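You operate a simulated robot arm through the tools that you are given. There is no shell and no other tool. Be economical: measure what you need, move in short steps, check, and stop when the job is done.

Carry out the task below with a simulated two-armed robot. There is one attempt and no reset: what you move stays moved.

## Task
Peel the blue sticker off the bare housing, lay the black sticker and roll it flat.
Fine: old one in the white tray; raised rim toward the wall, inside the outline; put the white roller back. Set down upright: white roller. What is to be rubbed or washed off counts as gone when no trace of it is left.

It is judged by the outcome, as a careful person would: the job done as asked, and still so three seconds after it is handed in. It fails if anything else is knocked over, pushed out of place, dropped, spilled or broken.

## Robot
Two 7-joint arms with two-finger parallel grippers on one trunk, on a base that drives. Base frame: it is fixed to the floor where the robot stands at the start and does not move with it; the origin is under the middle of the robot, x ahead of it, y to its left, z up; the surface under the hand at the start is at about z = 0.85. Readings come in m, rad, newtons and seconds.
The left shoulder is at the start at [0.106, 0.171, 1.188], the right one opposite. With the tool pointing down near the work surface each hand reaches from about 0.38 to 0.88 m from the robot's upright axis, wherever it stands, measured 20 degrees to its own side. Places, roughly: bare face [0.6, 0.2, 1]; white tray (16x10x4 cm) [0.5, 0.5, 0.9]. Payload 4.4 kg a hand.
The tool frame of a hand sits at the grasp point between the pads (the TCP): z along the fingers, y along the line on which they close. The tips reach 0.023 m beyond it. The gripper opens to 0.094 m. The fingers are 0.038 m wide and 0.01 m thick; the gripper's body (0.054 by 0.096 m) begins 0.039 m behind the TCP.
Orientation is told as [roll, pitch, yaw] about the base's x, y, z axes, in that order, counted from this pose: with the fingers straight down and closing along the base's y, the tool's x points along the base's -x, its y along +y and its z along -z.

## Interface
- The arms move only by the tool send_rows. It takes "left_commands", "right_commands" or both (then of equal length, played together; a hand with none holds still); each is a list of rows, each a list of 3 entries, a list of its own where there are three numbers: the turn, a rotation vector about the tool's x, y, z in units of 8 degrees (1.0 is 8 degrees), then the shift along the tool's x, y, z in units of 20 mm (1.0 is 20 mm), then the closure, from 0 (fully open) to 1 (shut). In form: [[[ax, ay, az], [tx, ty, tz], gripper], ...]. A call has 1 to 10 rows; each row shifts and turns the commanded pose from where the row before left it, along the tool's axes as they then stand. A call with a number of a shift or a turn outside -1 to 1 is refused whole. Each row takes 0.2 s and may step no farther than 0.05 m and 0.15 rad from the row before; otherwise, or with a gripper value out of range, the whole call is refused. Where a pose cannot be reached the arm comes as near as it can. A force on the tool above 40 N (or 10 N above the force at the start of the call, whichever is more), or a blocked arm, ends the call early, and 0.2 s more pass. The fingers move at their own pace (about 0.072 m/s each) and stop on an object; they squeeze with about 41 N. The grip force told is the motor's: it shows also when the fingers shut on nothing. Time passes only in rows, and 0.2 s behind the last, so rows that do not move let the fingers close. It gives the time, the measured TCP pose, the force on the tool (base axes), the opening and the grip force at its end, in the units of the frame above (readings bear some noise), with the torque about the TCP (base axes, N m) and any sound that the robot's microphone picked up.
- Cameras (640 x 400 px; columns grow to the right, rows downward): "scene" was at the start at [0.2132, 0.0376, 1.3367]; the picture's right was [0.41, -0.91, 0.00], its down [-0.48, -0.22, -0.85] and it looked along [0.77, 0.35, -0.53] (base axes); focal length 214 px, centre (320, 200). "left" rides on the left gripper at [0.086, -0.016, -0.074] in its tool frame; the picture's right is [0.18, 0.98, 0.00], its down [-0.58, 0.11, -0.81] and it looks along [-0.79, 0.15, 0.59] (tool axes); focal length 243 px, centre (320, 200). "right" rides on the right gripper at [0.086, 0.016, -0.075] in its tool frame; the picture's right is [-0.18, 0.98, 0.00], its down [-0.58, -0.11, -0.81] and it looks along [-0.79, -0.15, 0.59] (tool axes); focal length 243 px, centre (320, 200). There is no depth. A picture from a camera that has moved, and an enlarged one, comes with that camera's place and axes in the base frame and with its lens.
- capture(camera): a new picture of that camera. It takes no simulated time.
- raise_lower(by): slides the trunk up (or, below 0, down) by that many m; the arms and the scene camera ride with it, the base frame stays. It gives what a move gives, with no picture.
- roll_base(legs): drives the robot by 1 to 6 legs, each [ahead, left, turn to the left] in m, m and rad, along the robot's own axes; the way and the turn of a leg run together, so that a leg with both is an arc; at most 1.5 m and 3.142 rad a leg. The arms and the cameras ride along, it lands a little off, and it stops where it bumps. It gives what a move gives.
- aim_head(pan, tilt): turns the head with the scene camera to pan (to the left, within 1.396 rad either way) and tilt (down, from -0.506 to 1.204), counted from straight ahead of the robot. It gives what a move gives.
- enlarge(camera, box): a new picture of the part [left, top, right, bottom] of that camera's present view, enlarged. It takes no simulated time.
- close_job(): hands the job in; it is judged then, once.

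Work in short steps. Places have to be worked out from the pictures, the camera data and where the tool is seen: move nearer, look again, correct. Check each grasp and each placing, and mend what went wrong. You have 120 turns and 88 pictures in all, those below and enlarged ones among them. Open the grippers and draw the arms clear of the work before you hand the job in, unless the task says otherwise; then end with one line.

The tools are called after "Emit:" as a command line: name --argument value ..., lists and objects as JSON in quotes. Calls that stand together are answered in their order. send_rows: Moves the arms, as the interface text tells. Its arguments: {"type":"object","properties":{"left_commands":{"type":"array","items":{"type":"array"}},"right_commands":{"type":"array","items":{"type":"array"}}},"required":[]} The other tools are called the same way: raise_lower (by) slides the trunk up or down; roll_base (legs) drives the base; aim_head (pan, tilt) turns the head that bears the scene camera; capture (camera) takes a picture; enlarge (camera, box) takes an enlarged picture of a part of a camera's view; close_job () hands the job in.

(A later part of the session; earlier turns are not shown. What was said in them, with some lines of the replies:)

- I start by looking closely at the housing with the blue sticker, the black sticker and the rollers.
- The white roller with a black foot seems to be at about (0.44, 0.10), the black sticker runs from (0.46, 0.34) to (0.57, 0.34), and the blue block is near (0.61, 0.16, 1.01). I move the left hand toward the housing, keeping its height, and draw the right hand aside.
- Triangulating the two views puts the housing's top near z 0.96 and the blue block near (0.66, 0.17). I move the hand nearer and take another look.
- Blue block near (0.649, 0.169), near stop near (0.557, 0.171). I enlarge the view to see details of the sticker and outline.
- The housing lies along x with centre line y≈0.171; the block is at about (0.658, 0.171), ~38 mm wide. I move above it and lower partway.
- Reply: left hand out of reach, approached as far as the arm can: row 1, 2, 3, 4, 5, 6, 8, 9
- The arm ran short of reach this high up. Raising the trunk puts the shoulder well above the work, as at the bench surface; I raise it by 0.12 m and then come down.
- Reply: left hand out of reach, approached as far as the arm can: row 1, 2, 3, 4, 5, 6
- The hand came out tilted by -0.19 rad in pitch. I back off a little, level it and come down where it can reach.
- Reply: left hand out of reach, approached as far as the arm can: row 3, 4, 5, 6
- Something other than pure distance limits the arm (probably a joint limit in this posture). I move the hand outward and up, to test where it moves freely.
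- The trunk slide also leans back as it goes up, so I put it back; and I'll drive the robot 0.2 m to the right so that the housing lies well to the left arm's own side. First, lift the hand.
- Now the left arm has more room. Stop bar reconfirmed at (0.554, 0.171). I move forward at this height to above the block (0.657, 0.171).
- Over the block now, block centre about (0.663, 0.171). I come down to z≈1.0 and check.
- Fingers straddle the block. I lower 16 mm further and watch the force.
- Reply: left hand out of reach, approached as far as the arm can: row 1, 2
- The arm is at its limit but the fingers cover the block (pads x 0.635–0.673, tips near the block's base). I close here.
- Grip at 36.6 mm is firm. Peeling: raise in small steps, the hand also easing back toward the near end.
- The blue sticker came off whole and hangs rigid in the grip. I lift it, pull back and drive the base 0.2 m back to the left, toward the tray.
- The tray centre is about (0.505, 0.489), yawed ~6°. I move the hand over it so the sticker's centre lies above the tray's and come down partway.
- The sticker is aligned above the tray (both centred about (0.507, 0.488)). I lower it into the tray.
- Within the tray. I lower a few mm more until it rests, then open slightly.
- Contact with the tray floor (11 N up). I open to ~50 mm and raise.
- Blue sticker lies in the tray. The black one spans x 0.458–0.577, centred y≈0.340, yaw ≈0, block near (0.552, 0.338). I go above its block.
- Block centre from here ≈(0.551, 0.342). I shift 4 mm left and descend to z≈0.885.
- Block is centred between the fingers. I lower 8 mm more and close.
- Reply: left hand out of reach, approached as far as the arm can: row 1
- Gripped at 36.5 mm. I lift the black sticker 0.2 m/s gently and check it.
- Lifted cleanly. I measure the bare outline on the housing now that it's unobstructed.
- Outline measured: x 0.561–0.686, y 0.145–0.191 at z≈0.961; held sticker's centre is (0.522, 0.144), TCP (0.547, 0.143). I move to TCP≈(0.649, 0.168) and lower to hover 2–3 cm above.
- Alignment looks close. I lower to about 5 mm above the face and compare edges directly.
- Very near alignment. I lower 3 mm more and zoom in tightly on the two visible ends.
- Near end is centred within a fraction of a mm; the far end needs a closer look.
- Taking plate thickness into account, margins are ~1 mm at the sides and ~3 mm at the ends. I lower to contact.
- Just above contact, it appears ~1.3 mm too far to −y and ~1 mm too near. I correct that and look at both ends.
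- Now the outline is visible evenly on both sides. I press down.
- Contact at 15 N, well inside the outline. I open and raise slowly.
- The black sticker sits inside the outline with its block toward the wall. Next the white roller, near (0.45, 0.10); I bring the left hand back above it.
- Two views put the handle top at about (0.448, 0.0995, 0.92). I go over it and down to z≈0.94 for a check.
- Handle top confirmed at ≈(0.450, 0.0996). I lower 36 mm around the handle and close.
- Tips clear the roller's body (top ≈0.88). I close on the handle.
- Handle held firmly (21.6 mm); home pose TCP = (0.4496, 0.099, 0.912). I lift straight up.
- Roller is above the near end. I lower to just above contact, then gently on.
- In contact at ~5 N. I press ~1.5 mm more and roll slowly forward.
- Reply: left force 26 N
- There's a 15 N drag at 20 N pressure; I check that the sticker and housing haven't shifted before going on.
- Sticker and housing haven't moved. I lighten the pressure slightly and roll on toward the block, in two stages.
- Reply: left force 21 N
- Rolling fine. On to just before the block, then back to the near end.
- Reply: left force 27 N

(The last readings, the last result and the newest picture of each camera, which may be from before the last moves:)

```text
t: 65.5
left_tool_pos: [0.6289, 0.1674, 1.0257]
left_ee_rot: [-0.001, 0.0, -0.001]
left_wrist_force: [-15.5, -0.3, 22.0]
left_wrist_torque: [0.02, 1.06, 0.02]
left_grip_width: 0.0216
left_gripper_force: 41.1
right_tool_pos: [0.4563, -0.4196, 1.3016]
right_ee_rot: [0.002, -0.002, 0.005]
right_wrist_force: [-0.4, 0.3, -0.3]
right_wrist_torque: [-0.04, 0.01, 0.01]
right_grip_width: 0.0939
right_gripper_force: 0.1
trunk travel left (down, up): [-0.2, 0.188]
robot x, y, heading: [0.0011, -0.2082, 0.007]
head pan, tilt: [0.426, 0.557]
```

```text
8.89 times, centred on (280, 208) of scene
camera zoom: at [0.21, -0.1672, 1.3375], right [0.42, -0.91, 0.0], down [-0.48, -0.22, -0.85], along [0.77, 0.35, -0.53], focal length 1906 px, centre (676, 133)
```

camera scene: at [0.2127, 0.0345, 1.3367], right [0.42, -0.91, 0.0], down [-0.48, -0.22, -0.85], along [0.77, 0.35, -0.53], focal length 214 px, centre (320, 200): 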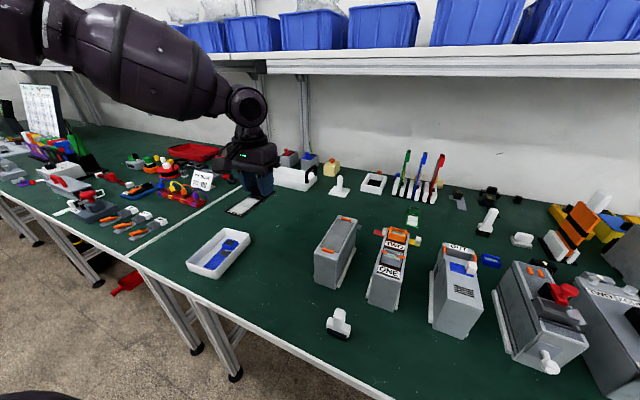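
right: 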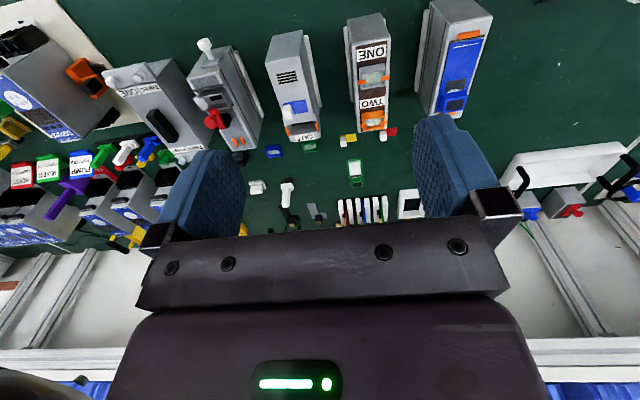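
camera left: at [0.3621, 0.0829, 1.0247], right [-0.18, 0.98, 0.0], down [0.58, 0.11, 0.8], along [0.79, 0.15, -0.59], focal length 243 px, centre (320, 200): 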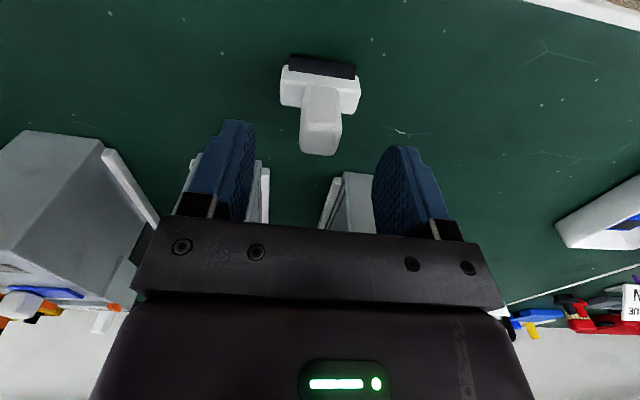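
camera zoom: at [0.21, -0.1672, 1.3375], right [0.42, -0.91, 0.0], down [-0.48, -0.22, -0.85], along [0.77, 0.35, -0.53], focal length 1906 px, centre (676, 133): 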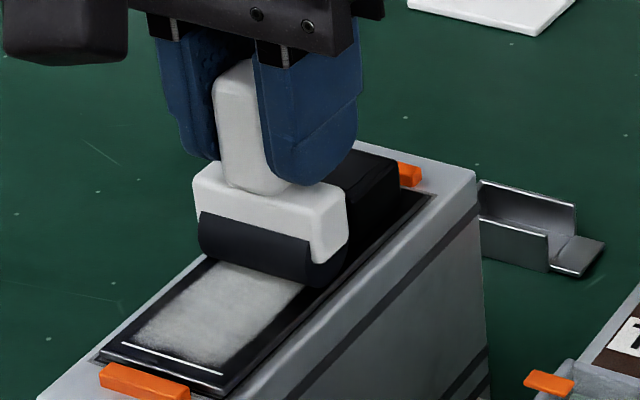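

Reached the block. I roll back over the whole length to the near edge.

Emit:
send_rows --left_commands '[[[0, 0, 0], [0.4, 0, 0], 1.0], [[0, 0, 0], [0.4, 0, 0], 1.0], [[0, 0, 0], [0.4, 0, 0], 1.0], [[0, 0, 0], [0.4, 0, 0], 1.0], [[0, 0, 0], [0.4, 0, 0], 1.0], [[0, 0, 0], [0.4, 0, 0], 1.0], [[0, 0, 0], [0.4, 0, 0], 1.0], [[0, 0, 0], [0.25, 0, 0], 1.0]]'

Emit:
enlarge --camera "scene" --box '[245, 185, 315, 240]'

```text
t: 67.3
left_tool_pos: [0.5718, 0.1677, 1.0251]
left_ee_rot: [0.001, 0.001, -0.001]
left_wrist_force: [28.9, 3.0, 19.7]
left_wrist_torque: [0.22, -2.0, 0.03]
left_grip_width: 0.0205
left_gripper_force: 38.5
right_tool_pos: [0.4608, -0.4205, 1.2999]
right_ee_rot: [0.0, 0.002, 0.003]
right_wrist_force: [-1.0, 0.5, 1.1]
right_wrist_torque: [0.02, 0.01, -0.03]
right_grip_width: 0.094
right_gripper_force: 0.1
trunk travel left (down, up): [-0.2, 0.188]
robot x, y, heading: [-0.0005, -0.2064, 0.005]
head pan, tilt: [0.426, 0.557]
```

```text
7.27 times, centred on (280, 212) of scene
camera zoom: at [0.215, -0.1672, 1.3366], right [0.42, -0.91, 0.0], down [-0.48, -0.22, -0.85], along [0.77, 0.35, -0.53], focal length 1560 px, centre (611, 109)
```

zoom: 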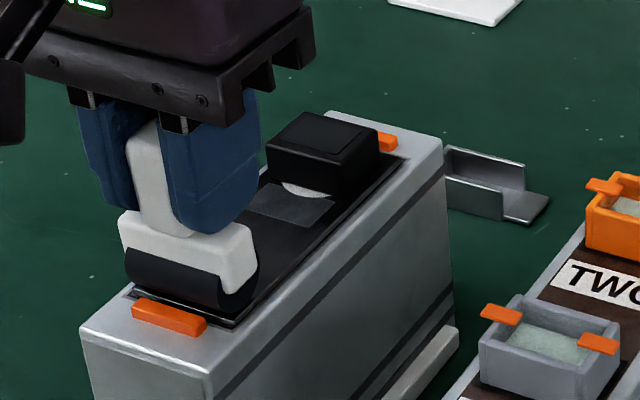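

The white film has vanished — it's rolled flat. The roller now presses on the near stop (29 N), so I ease off and lift.

Emit:
send_rows --left_commands '[[[0, 0, 0], [-0.25, 0, 0], 1.0], [[0, 0, 0], [0, 0, -0.2], 1.0], [[0, 0, 0], [0, 0, -0.6], 1.0], [[0, 0, 0], [0, 0, -1], 1.0], [[0, 0, 0], [0, 0, -1], 1.0]]'

Emit:
enlarge --camera "scene" --box '[245, 185, 315, 240]'

Emit:
enlarge --camera "left" --box '[220, 80, 420, 220]'

```text
t: 68.5
left_tool_pos: [0.5734, 0.1689, 1.0802]
left_ee_rot: [-0.002, 0.005, -0.002]
left_wrist_force: [0.0, -0.7, -0.5]
left_wrist_torque: [0.03, -0.07, 0.0]
left_grip_width: 0.0219
left_gripper_force: 41.5
right_tool_pos: [0.4584, -0.4193, 1.3005]
right_ee_rot: [0.001, 0.0, 0.006]
right_wrist_force: [0.4, -0.8, 0.6]
right_wrist_torque: [0.01, -0.01, -0.05]
right_grip_width: 0.0941
right_gripper_force: 0.0
trunk travel left (down, up): [-0.2, 0.188]
robot x, y, heading: [-0.0013, -0.2048, 0.007]
head pan, tilt: [0.426, 0.557]
```

```text
7.27 times, centred on (280, 212) of scene
camera zoom: at [0.213, -0.1663, 1.3368], right [0.42, -0.91, 0.0], down [-0.48, -0.22, -0.85], along [0.77, 0.35, -0.53], focal length 1560 px, centre (611, 109)
```

zoom: 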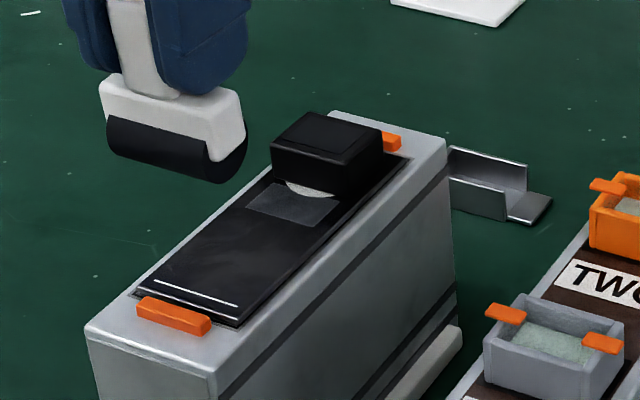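

```text
2.86 times, centred on (320, 150) of left
camera zoom: at [0.4874, 0.1522, 1.1572], right [-0.18, 0.98, 0.0], down [0.59, 0.11, 0.8], along [0.79, 0.15, -0.6], focal length 693 px, centre (320, 343)
```

zoom: 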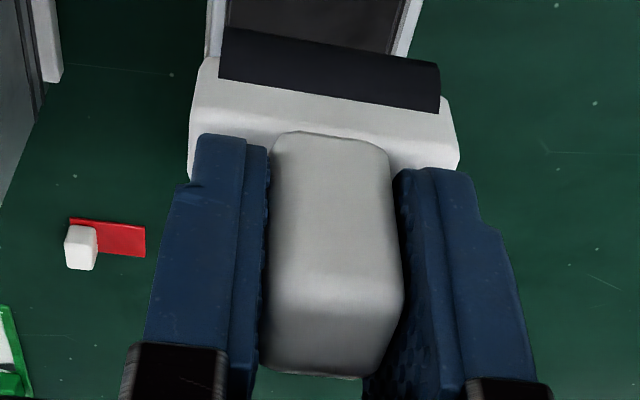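

The sticker is flat, black throughout and inside the outline. The roller tilted ~2° in the grip; I carry it back over its place, levelling it slightly.

Emit:
send_rows --left_commands '[[[0, 0, 0], [0.88, -0.5, 0], 1.0], [[0, 0, 0], [0.88, -0.5, 0], 1.0], [[0, 0, 0], [0.88, -0.5, 0], 1.0], [[0, 0, 0], [0.88, -0.5, 0], 1.0], [[0, 0, 0], [0.88, -0.5, 0], 1.0], [[0, 0, 0], [0.88, -0.5, 0], 1.0], [[0, 0.2, 0], [0.88, -0.5, 0], 1.0], [[0, 0, 0], [0, 0, 1], 1.0], [[0, 0, 0], [0, 0, 1], 1.0]]'

Emit:
send_rows --left_commands '[[[0, 0, 0], [0, 0, 1], 1.0], [[0, 0, 0], [0, 0, 1], 1.0], [[0, 0, 0], [0, 0, 1], 1.0], [[0, 0, 0], [0, 0, 1], 1.0], [[0, 0, 0], [0, 0, 1], 1.0], [[0, 0, 0], [0, 0, 0.6], 1.0]]'

Emit:
enlarge --camera "scene" --box '[235, 255, 295, 305]'

```text
t: 70.5
left_tool_pos: [0.4497, 0.1003, 1.0386]
left_ee_rot: [-0.002, 0.032, -0.002]
left_wrist_force: [0.1, -0.2, -1.0]
left_wrist_torque: [-0.01, -0.02, 0.0]
left_grip_width: 0.0216
left_gripper_force: 41.0
right_tool_pos: [0.4585, -0.419, 1.2994]
right_ee_rot: [0.001, 0.002, 0.005]
right_wrist_force: [-0.3, 0.0, -0.1]
right_wrist_torque: [0.03, 0.0, -0.03]
right_grip_width: 0.0938
right_gripper_force: 0.1
trunk travel left (down, up): [-0.2, 0.188]
robot x, y, heading: [-0.002, -0.2026, 0.002]
head pan, tilt: [0.426, 0.557]
```

```text
t: 71.9
left_tool_pos: [0.4456, 0.0996, 0.9285]
left_ee_rot: [0.0, 0.03, -0.003]
left_wrist_force: [0.0, -0.4, -1.8]
left_wrist_torque: [-0.01, 0.03, 0.01]
left_grip_width: 0.0215
left_gripper_force: 41.4
right_tool_pos: [0.4598, -0.4177, 1.2997]
right_ee_rot: [0.0, 0.002, 0.004]
right_wrist_force: [0.4, -0.1, 0.5]
right_wrist_torque: [-0.03, 0.01, 0.01]
right_grip_width: 0.0939
right_gripper_force: 0.0
trunk travel left (down, up): [-0.2, 0.188]
robot x, y, heading: [-0.0029, -0.2065, 0.005]
head pan, tilt: [0.426, 0.557]
```

```text
8.00 times, centred on (265, 280) of scene
camera zoom: at [0.2137, -0.1663, 1.3367], right [0.42, -0.91, 0.0], down [-0.48, -0.22, -0.85], along [0.77, 0.35, -0.53], focal length 1716 px, centre (760, -440)
```

zoom: 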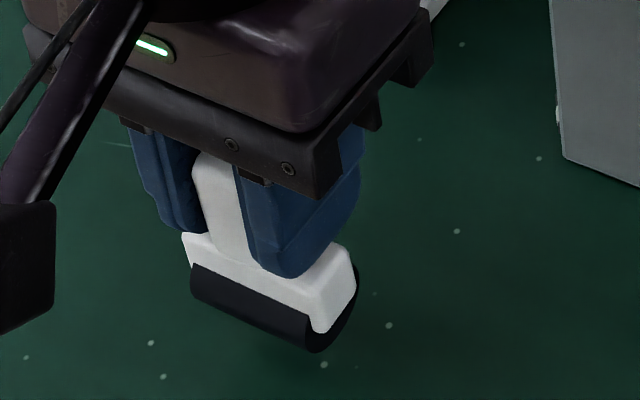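

I shift 3 mm forward again and lower to near contact.

Emit:
send_rows --left_commands '[[[0, 0, 0], [-0.18, 0, 0.5], 1.0], [[0, 0, 0], [0, 0, 0.3], 1.0]]'

Emit:
send_rows --left_commands '[[[0, 0, 0], [0, 0, 0.1], 1.0]]'

```text
t: 72.5
left_tool_pos: [0.4492, 0.0993, 0.9123]
left_ee_rot: [0.0, 0.032, -0.002]
left_wrist_force: [0.5, 0.2, -0.6]
left_wrist_torque: [-0.03, 0.0, 0.02]
left_grip_width: 0.0218
left_gripper_force: 41.0
right_tool_pos: [0.4603, -0.4187, 1.3006]
right_ee_rot: [0.002, 0.0, 0.005]
right_wrist_force: [0.1, -1.0, -0.5]
right_wrist_torque: [0.0, 0.01, -0.02]
right_grip_width: 0.094
right_gripper_force: 0.0
trunk travel left (down, up): [-0.2, 0.188]
robot x, y, heading: [0.0002, -0.2049, 0.002]
head pan, tilt: [0.426, 0.557]
```

```text
t: 72.9
left_tool_pos: [0.4478, 0.098, 0.9121]
left_ee_rot: [-0.001, 0.03, -0.003]
left_wrist_force: [-1.2, 1.1, 1.5]
left_wrist_torque: [0.13, 0.08, -0.03]
left_grip_width: 0.0217
left_gripper_force: 40.9
right_tool_pos: [0.4597, -0.4184, 1.3]
right_ee_rot: [0.0, -0.002, 0.005]
right_wrist_force: [-0.4, 0.8, -0.2]
right_wrist_torque: [0.02, 0.02, 0.02]
right_grip_width: 0.0942
right_gripper_force: 0.1
trunk travel left (down, up): [-0.2, 0.188]
robot x, y, heading: [0.001, -0.206, 0.006]
head pan, tilt: [0.426, 0.557]
```

Contact begins at z≈0.912, as originally. I check uprightness before releasing.

Emit:
enlarge --camera "scene" --box '[235, 255, 295, 305]'

Emit:
enlarge --camera "left" --box '[220, 80, 420, 220]'

```text
8.00 times, centred on (265, 280) of scene
camera zoom: at [0.2132, -0.1663, 1.3368], right [0.42, -0.91, 0.0], down [-0.48, -0.22, -0.85], along [0.77, 0.35, -0.53], focal length 1716 px, centre (760, -440)
```

zoom: 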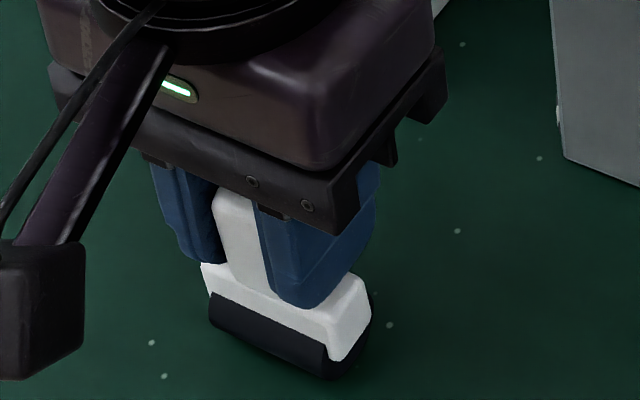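

```text
2.86 times, centred on (320, 150) of left
camera zoom: at [0.3648, 0.082, 0.9889], right [-0.18, 0.98, 0.0], down [0.61, 0.11, 0.79], along [0.77, 0.15, -0.62], focal length 693 px, centre (320, 343)
```

zoom: 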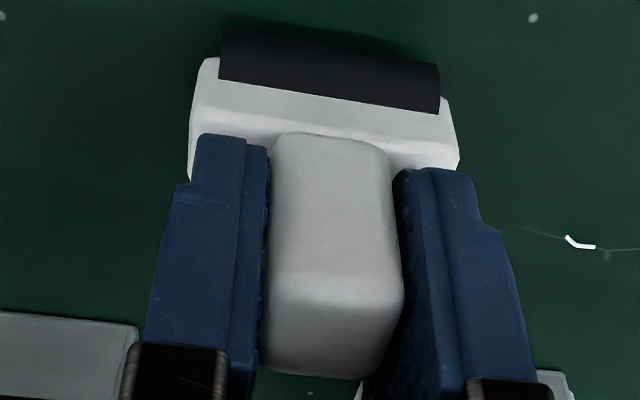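

It matches the original placement within a millimetre or so. I release gently and rise.

Emit:
send_rows --left_commands '[[[0, 0, 0], [0, 0, 0.03], 0.75], [[0, 0, 0], [0, 0, 0], 0.6], [[0, 0, 0], [0, 0, 0], 0.4], [[0, 0, 0], [0, 0, 0], 0.3], [[0, 0, 0], [0, 0, 0], 0.3]]'

Emit:
enlarge --camera "left" --box '[220, 80, 420, 220]'

```text
t: 74.1
left_tool_pos: [0.45, 0.097, 0.9101]
left_ee_rot: [-0.002, 0.031, -0.003]
left_wrist_force: [0.2, 0.9, 0.1]
left_wrist_torque: [0.0, 0.04, 0.02]
left_grip_width: 0.0661
left_gripper_force: 0.1
right_tool_pos: [0.4596, -0.4193, 1.3006]
right_ee_rot: [0.001, -0.001, 0.006]
right_wrist_force: [-0.3, 0.3, -0.7]
right_wrist_torque: [-0.05, 0.02, 0.02]
right_grip_width: 0.0939
right_gripper_force: 0.1
trunk travel left (down, up): [-0.2, 0.188]
robot x, y, heading: [0.0013, -0.2049, -0.001]
head pan, tilt: [0.426, 0.557]
```

```text
2.86 times, centred on (320, 150) of left
camera zoom: at [0.3649, 0.0817, 0.9882], right [-0.18, 0.98, 0.0], down [0.61, 0.11, 0.79], along [0.77, 0.15, -0.62], focal length 693 px, centre (320, 343)
```

zoom: 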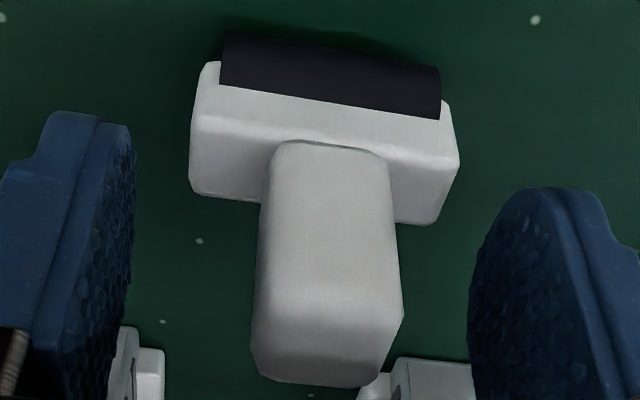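

It stands freely. I rise straight up along the tool and pull clear, then check.

Emit:
send_rows --left_commands '[[[0, -0.2, 0], [0, 0, -0.6], 0.3], [[0, 0, 0], [0, 0, -1], 0.3], [[0, 0, 0], [0, 0, -1], 0.3], [[0, 0, 0], [0, 0, -1], 0.3], [[0, 0, 0], [0, 0, -1], 0.3], [[0, 0, 0], [0, 0, -1], 0.3], [[0, 0, 0], [0, 0, -1], 0.3], [[0, 0, 0], [0, 0, -1], 0.3], [[0, 0, 0], [0, 0, -1], 0.3], [[0, 0, 0], [0, 0, -1], 0.0]]'

Emit:
enlarge --camera "scene" --box '[230, 260, 300, 310]'

Emit:
enlarge --camera "scene" --box '[250, 195, 305, 235]'

Emit:
capture --camera "scene"

```text
t: 76.3
left_tool_pos: [0.4491, 0.1002, 1.1029]
left_ee_rot: [-0.003, 0.003, -0.002]
left_wrist_force: [0.3, 0.5, -0.3]
left_wrist_torque: [0.03, 0.01, 0.03]
left_grip_width: 0.094
left_gripper_force: 0.1
right_tool_pos: [0.458, -0.4189, 1.3005]
right_ee_rot: [0.0, -0.001, 0.005]
right_wrist_force: [0.7, 0.0, -0.5]
right_wrist_torque: [0.0, 0.0, -0.01]
right_grip_width: 0.094
right_gripper_force: 0.0
trunk travel left (down, up): [-0.2, 0.188]
robot x, y, heading: [0.0018, -0.2058, 0.002]
head pan, tilt: [0.426, 0.557]
```

```text
8.00 times, centred on (265, 285) of scene
camera zoom: at [0.2131, -0.1663, 1.3368], right [0.42, -0.91, 0.0], down [-0.48, -0.22, -0.85], along [0.77, 0.35, -0.53], focal length 1716 px, centre (760, -480)
```

zoom: 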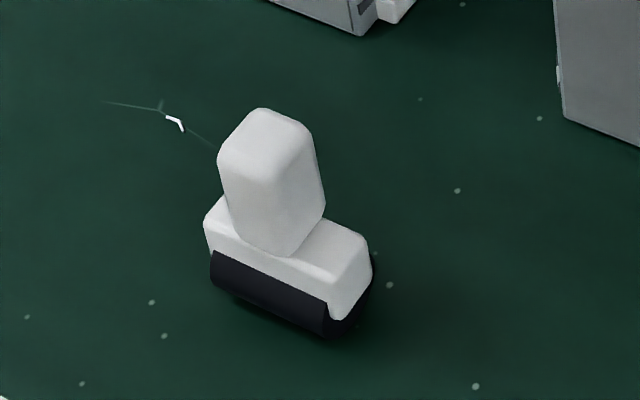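

```text
10.00 times, centred on (278, 215) of scene
camera zoom: at [0.2131, -0.1663, 1.3368], right [0.42, -0.91, 0.0], down [-0.48, -0.22, -0.85], along [0.77, 0.35, -0.53], focal length 2145 px, centre (745, 50)
```

zoom: 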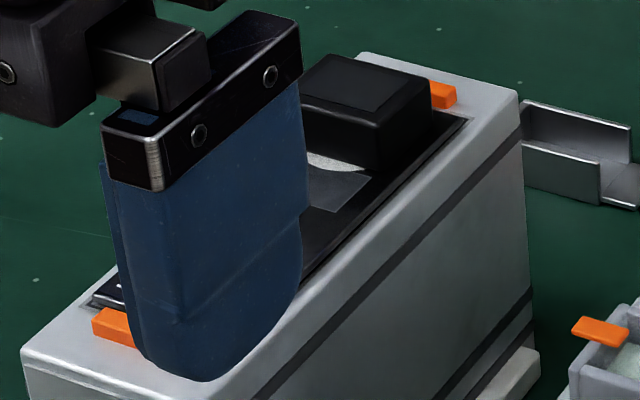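

```text
19 pictures are left
camera scene: at [0.2131, -0.1663, 1.3368], right [0.42, -0.91, 0.0], down [-0.48, -0.22, -0.85], along [0.77, 0.35, -0.53], focal length 214 px, centre (320, 200)
```

scene: 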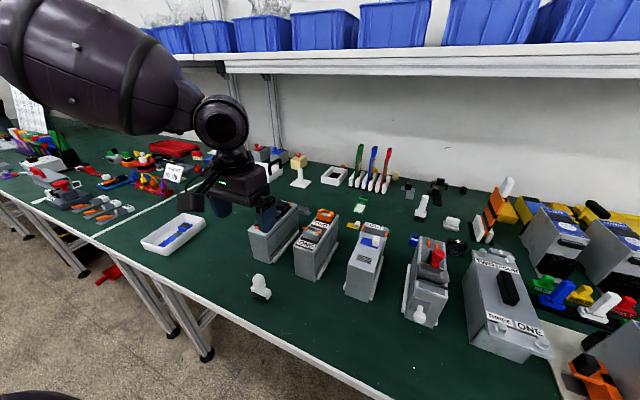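

Roller stands upright in its place. I draw the left arm up and aside, then check the sticker a last time.

Emit:
send_rows --left_commands '[[[0, 0, 0], [0, 0, -1], 0], [[0, 0, 0], [0, 0.5, -1], 0], [[0, 0, 0], [0, 1, -1], 0], [[0, 0, 0], [0, 1, -1], 0], [[0, 0, 0], [0, 1, 0], 0], [[0, 0, 0], [0, 1, 0], 0], [[0, 0, 0], [0, 1, 0], 0], [[0, 0, 0], [0, 1, 0], 0], [[0, 0, 0], [0, 1, 0], 0], [[0, 0, 0], [0, 1, 0], 0]]'

Emit:
enlarge --camera "scene" --box '[250, 195, 305, 235]'

Emit:
enlarge --camera "scene" --box '[130, 200, 300, 310]'

Emit:
enlarge --camera "scene" --box '[250, 216, 275, 234]'

Emit:
enlarge --camera "scene" --box '[273, 200, 298, 218]'

```text
t: 78.5
left_tool_pos: [0.4508, 0.2712, 1.1829]
left_ee_rot: [-0.002, 0.004, 0.0]
left_wrist_force: [0.5, 0.2, 0.2]
left_wrist_torque: [0.01, 0.01, -0.02]
left_grip_width: 0.094
left_gripper_force: 0.1
right_tool_pos: [0.4593, -0.4185, 1.3006]
right_ee_rot: [0.0, 0.0, 0.007]
right_wrist_force: [0.2, 0.2, 0.7]
right_wrist_torque: [-0.02, -0.03, -0.01]
right_grip_width: 0.0939
right_gripper_force: 0.1
trunk travel left (down, up): [-0.2, 0.188]
robot x, y, heading: [-0.0002, -0.2048, 0.002]
head pan, tilt: [0.426, 0.557]
```

```text
10.00 times, centred on (278, 215) of scene
camera zoom: at [0.2135, -0.1659, 1.3367], right [0.42, -0.91, 0.0], down [-0.48, -0.22, -0.85], along [0.77, 0.35, -0.53], focal length 2145 px, centre (745, 50)
```

zoom: 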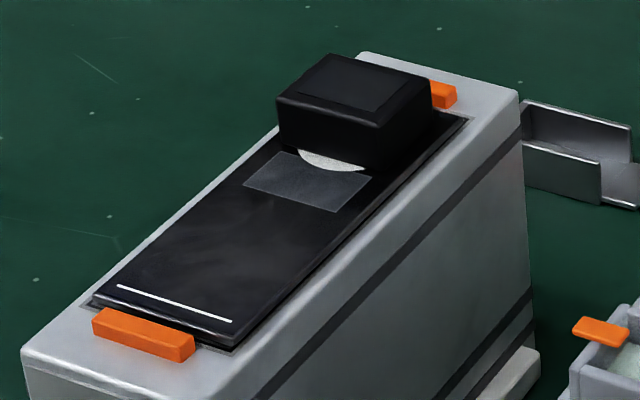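

```text
3.64 times, centred on (215, 255) of scene
camera zoom: at [0.2135, -0.1659, 1.3367], right [0.42, -0.91, 0.0], down [-0.48, -0.22, -0.85], along [0.77, 0.35, -0.53], focal length 780 px, centre (702, 0)
```

zoom: 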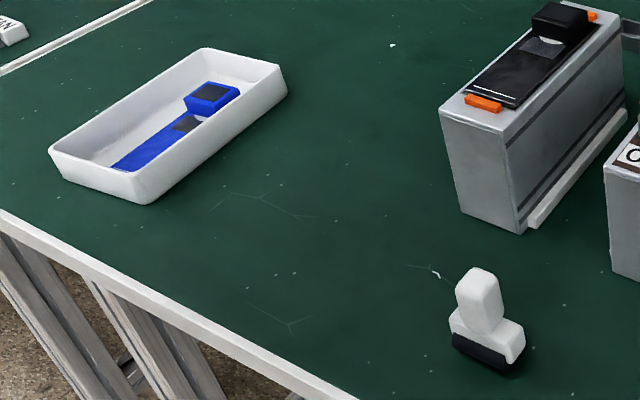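

```text
16.00 times, centred on (262, 225) of scene
camera zoom: at [0.2135, -0.1659, 1.3367], right [0.42, -0.91, 0.0], down [-0.48, -0.22, -0.85], along [0.77, 0.35, -0.53], focal length 3432 px, centre (1240, -200)
```

zoom: 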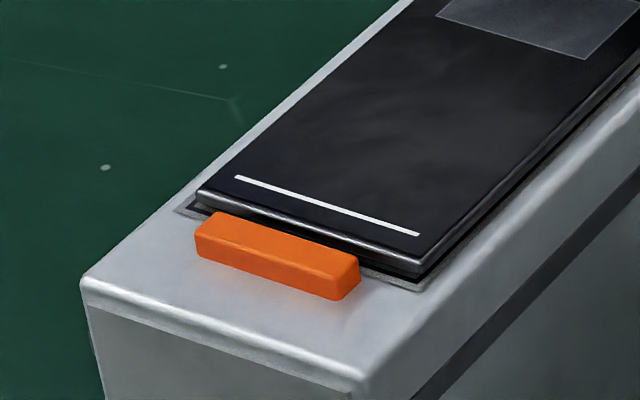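

```text
16.00 times, centred on (286, 209) of scene
camera zoom: at [0.2135, -0.1659, 1.3367], right [0.42, -0.91, 0.0], down [-0.48, -0.22, -0.85], along [0.77, 0.35, -0.53], focal length 3432 px, centre (872, 56)
```

zoom: 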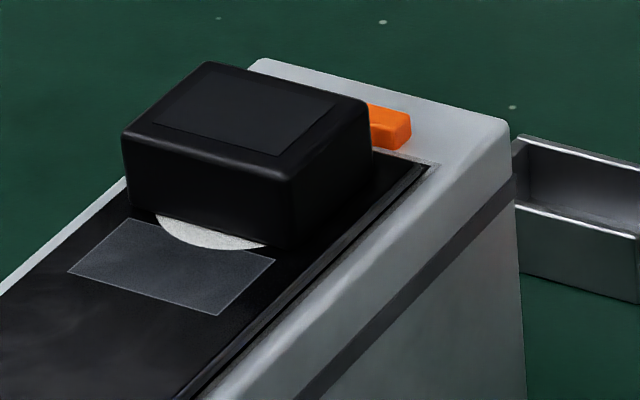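

Everything checks out: the black sticker is flat inside the outline with its rim toward the wall, the blue one is in the tray and the roller stands upright in its place. Both grippers are open and clear, so I hand the job in.

Emit:
close_job

```text
The job is handed in.
```

The job is handed in: the blue sticker is in the white tray, the black sticker is rolled flat inside the outline with its raised rim toward the wall, and the white roller stands upright back in its place.
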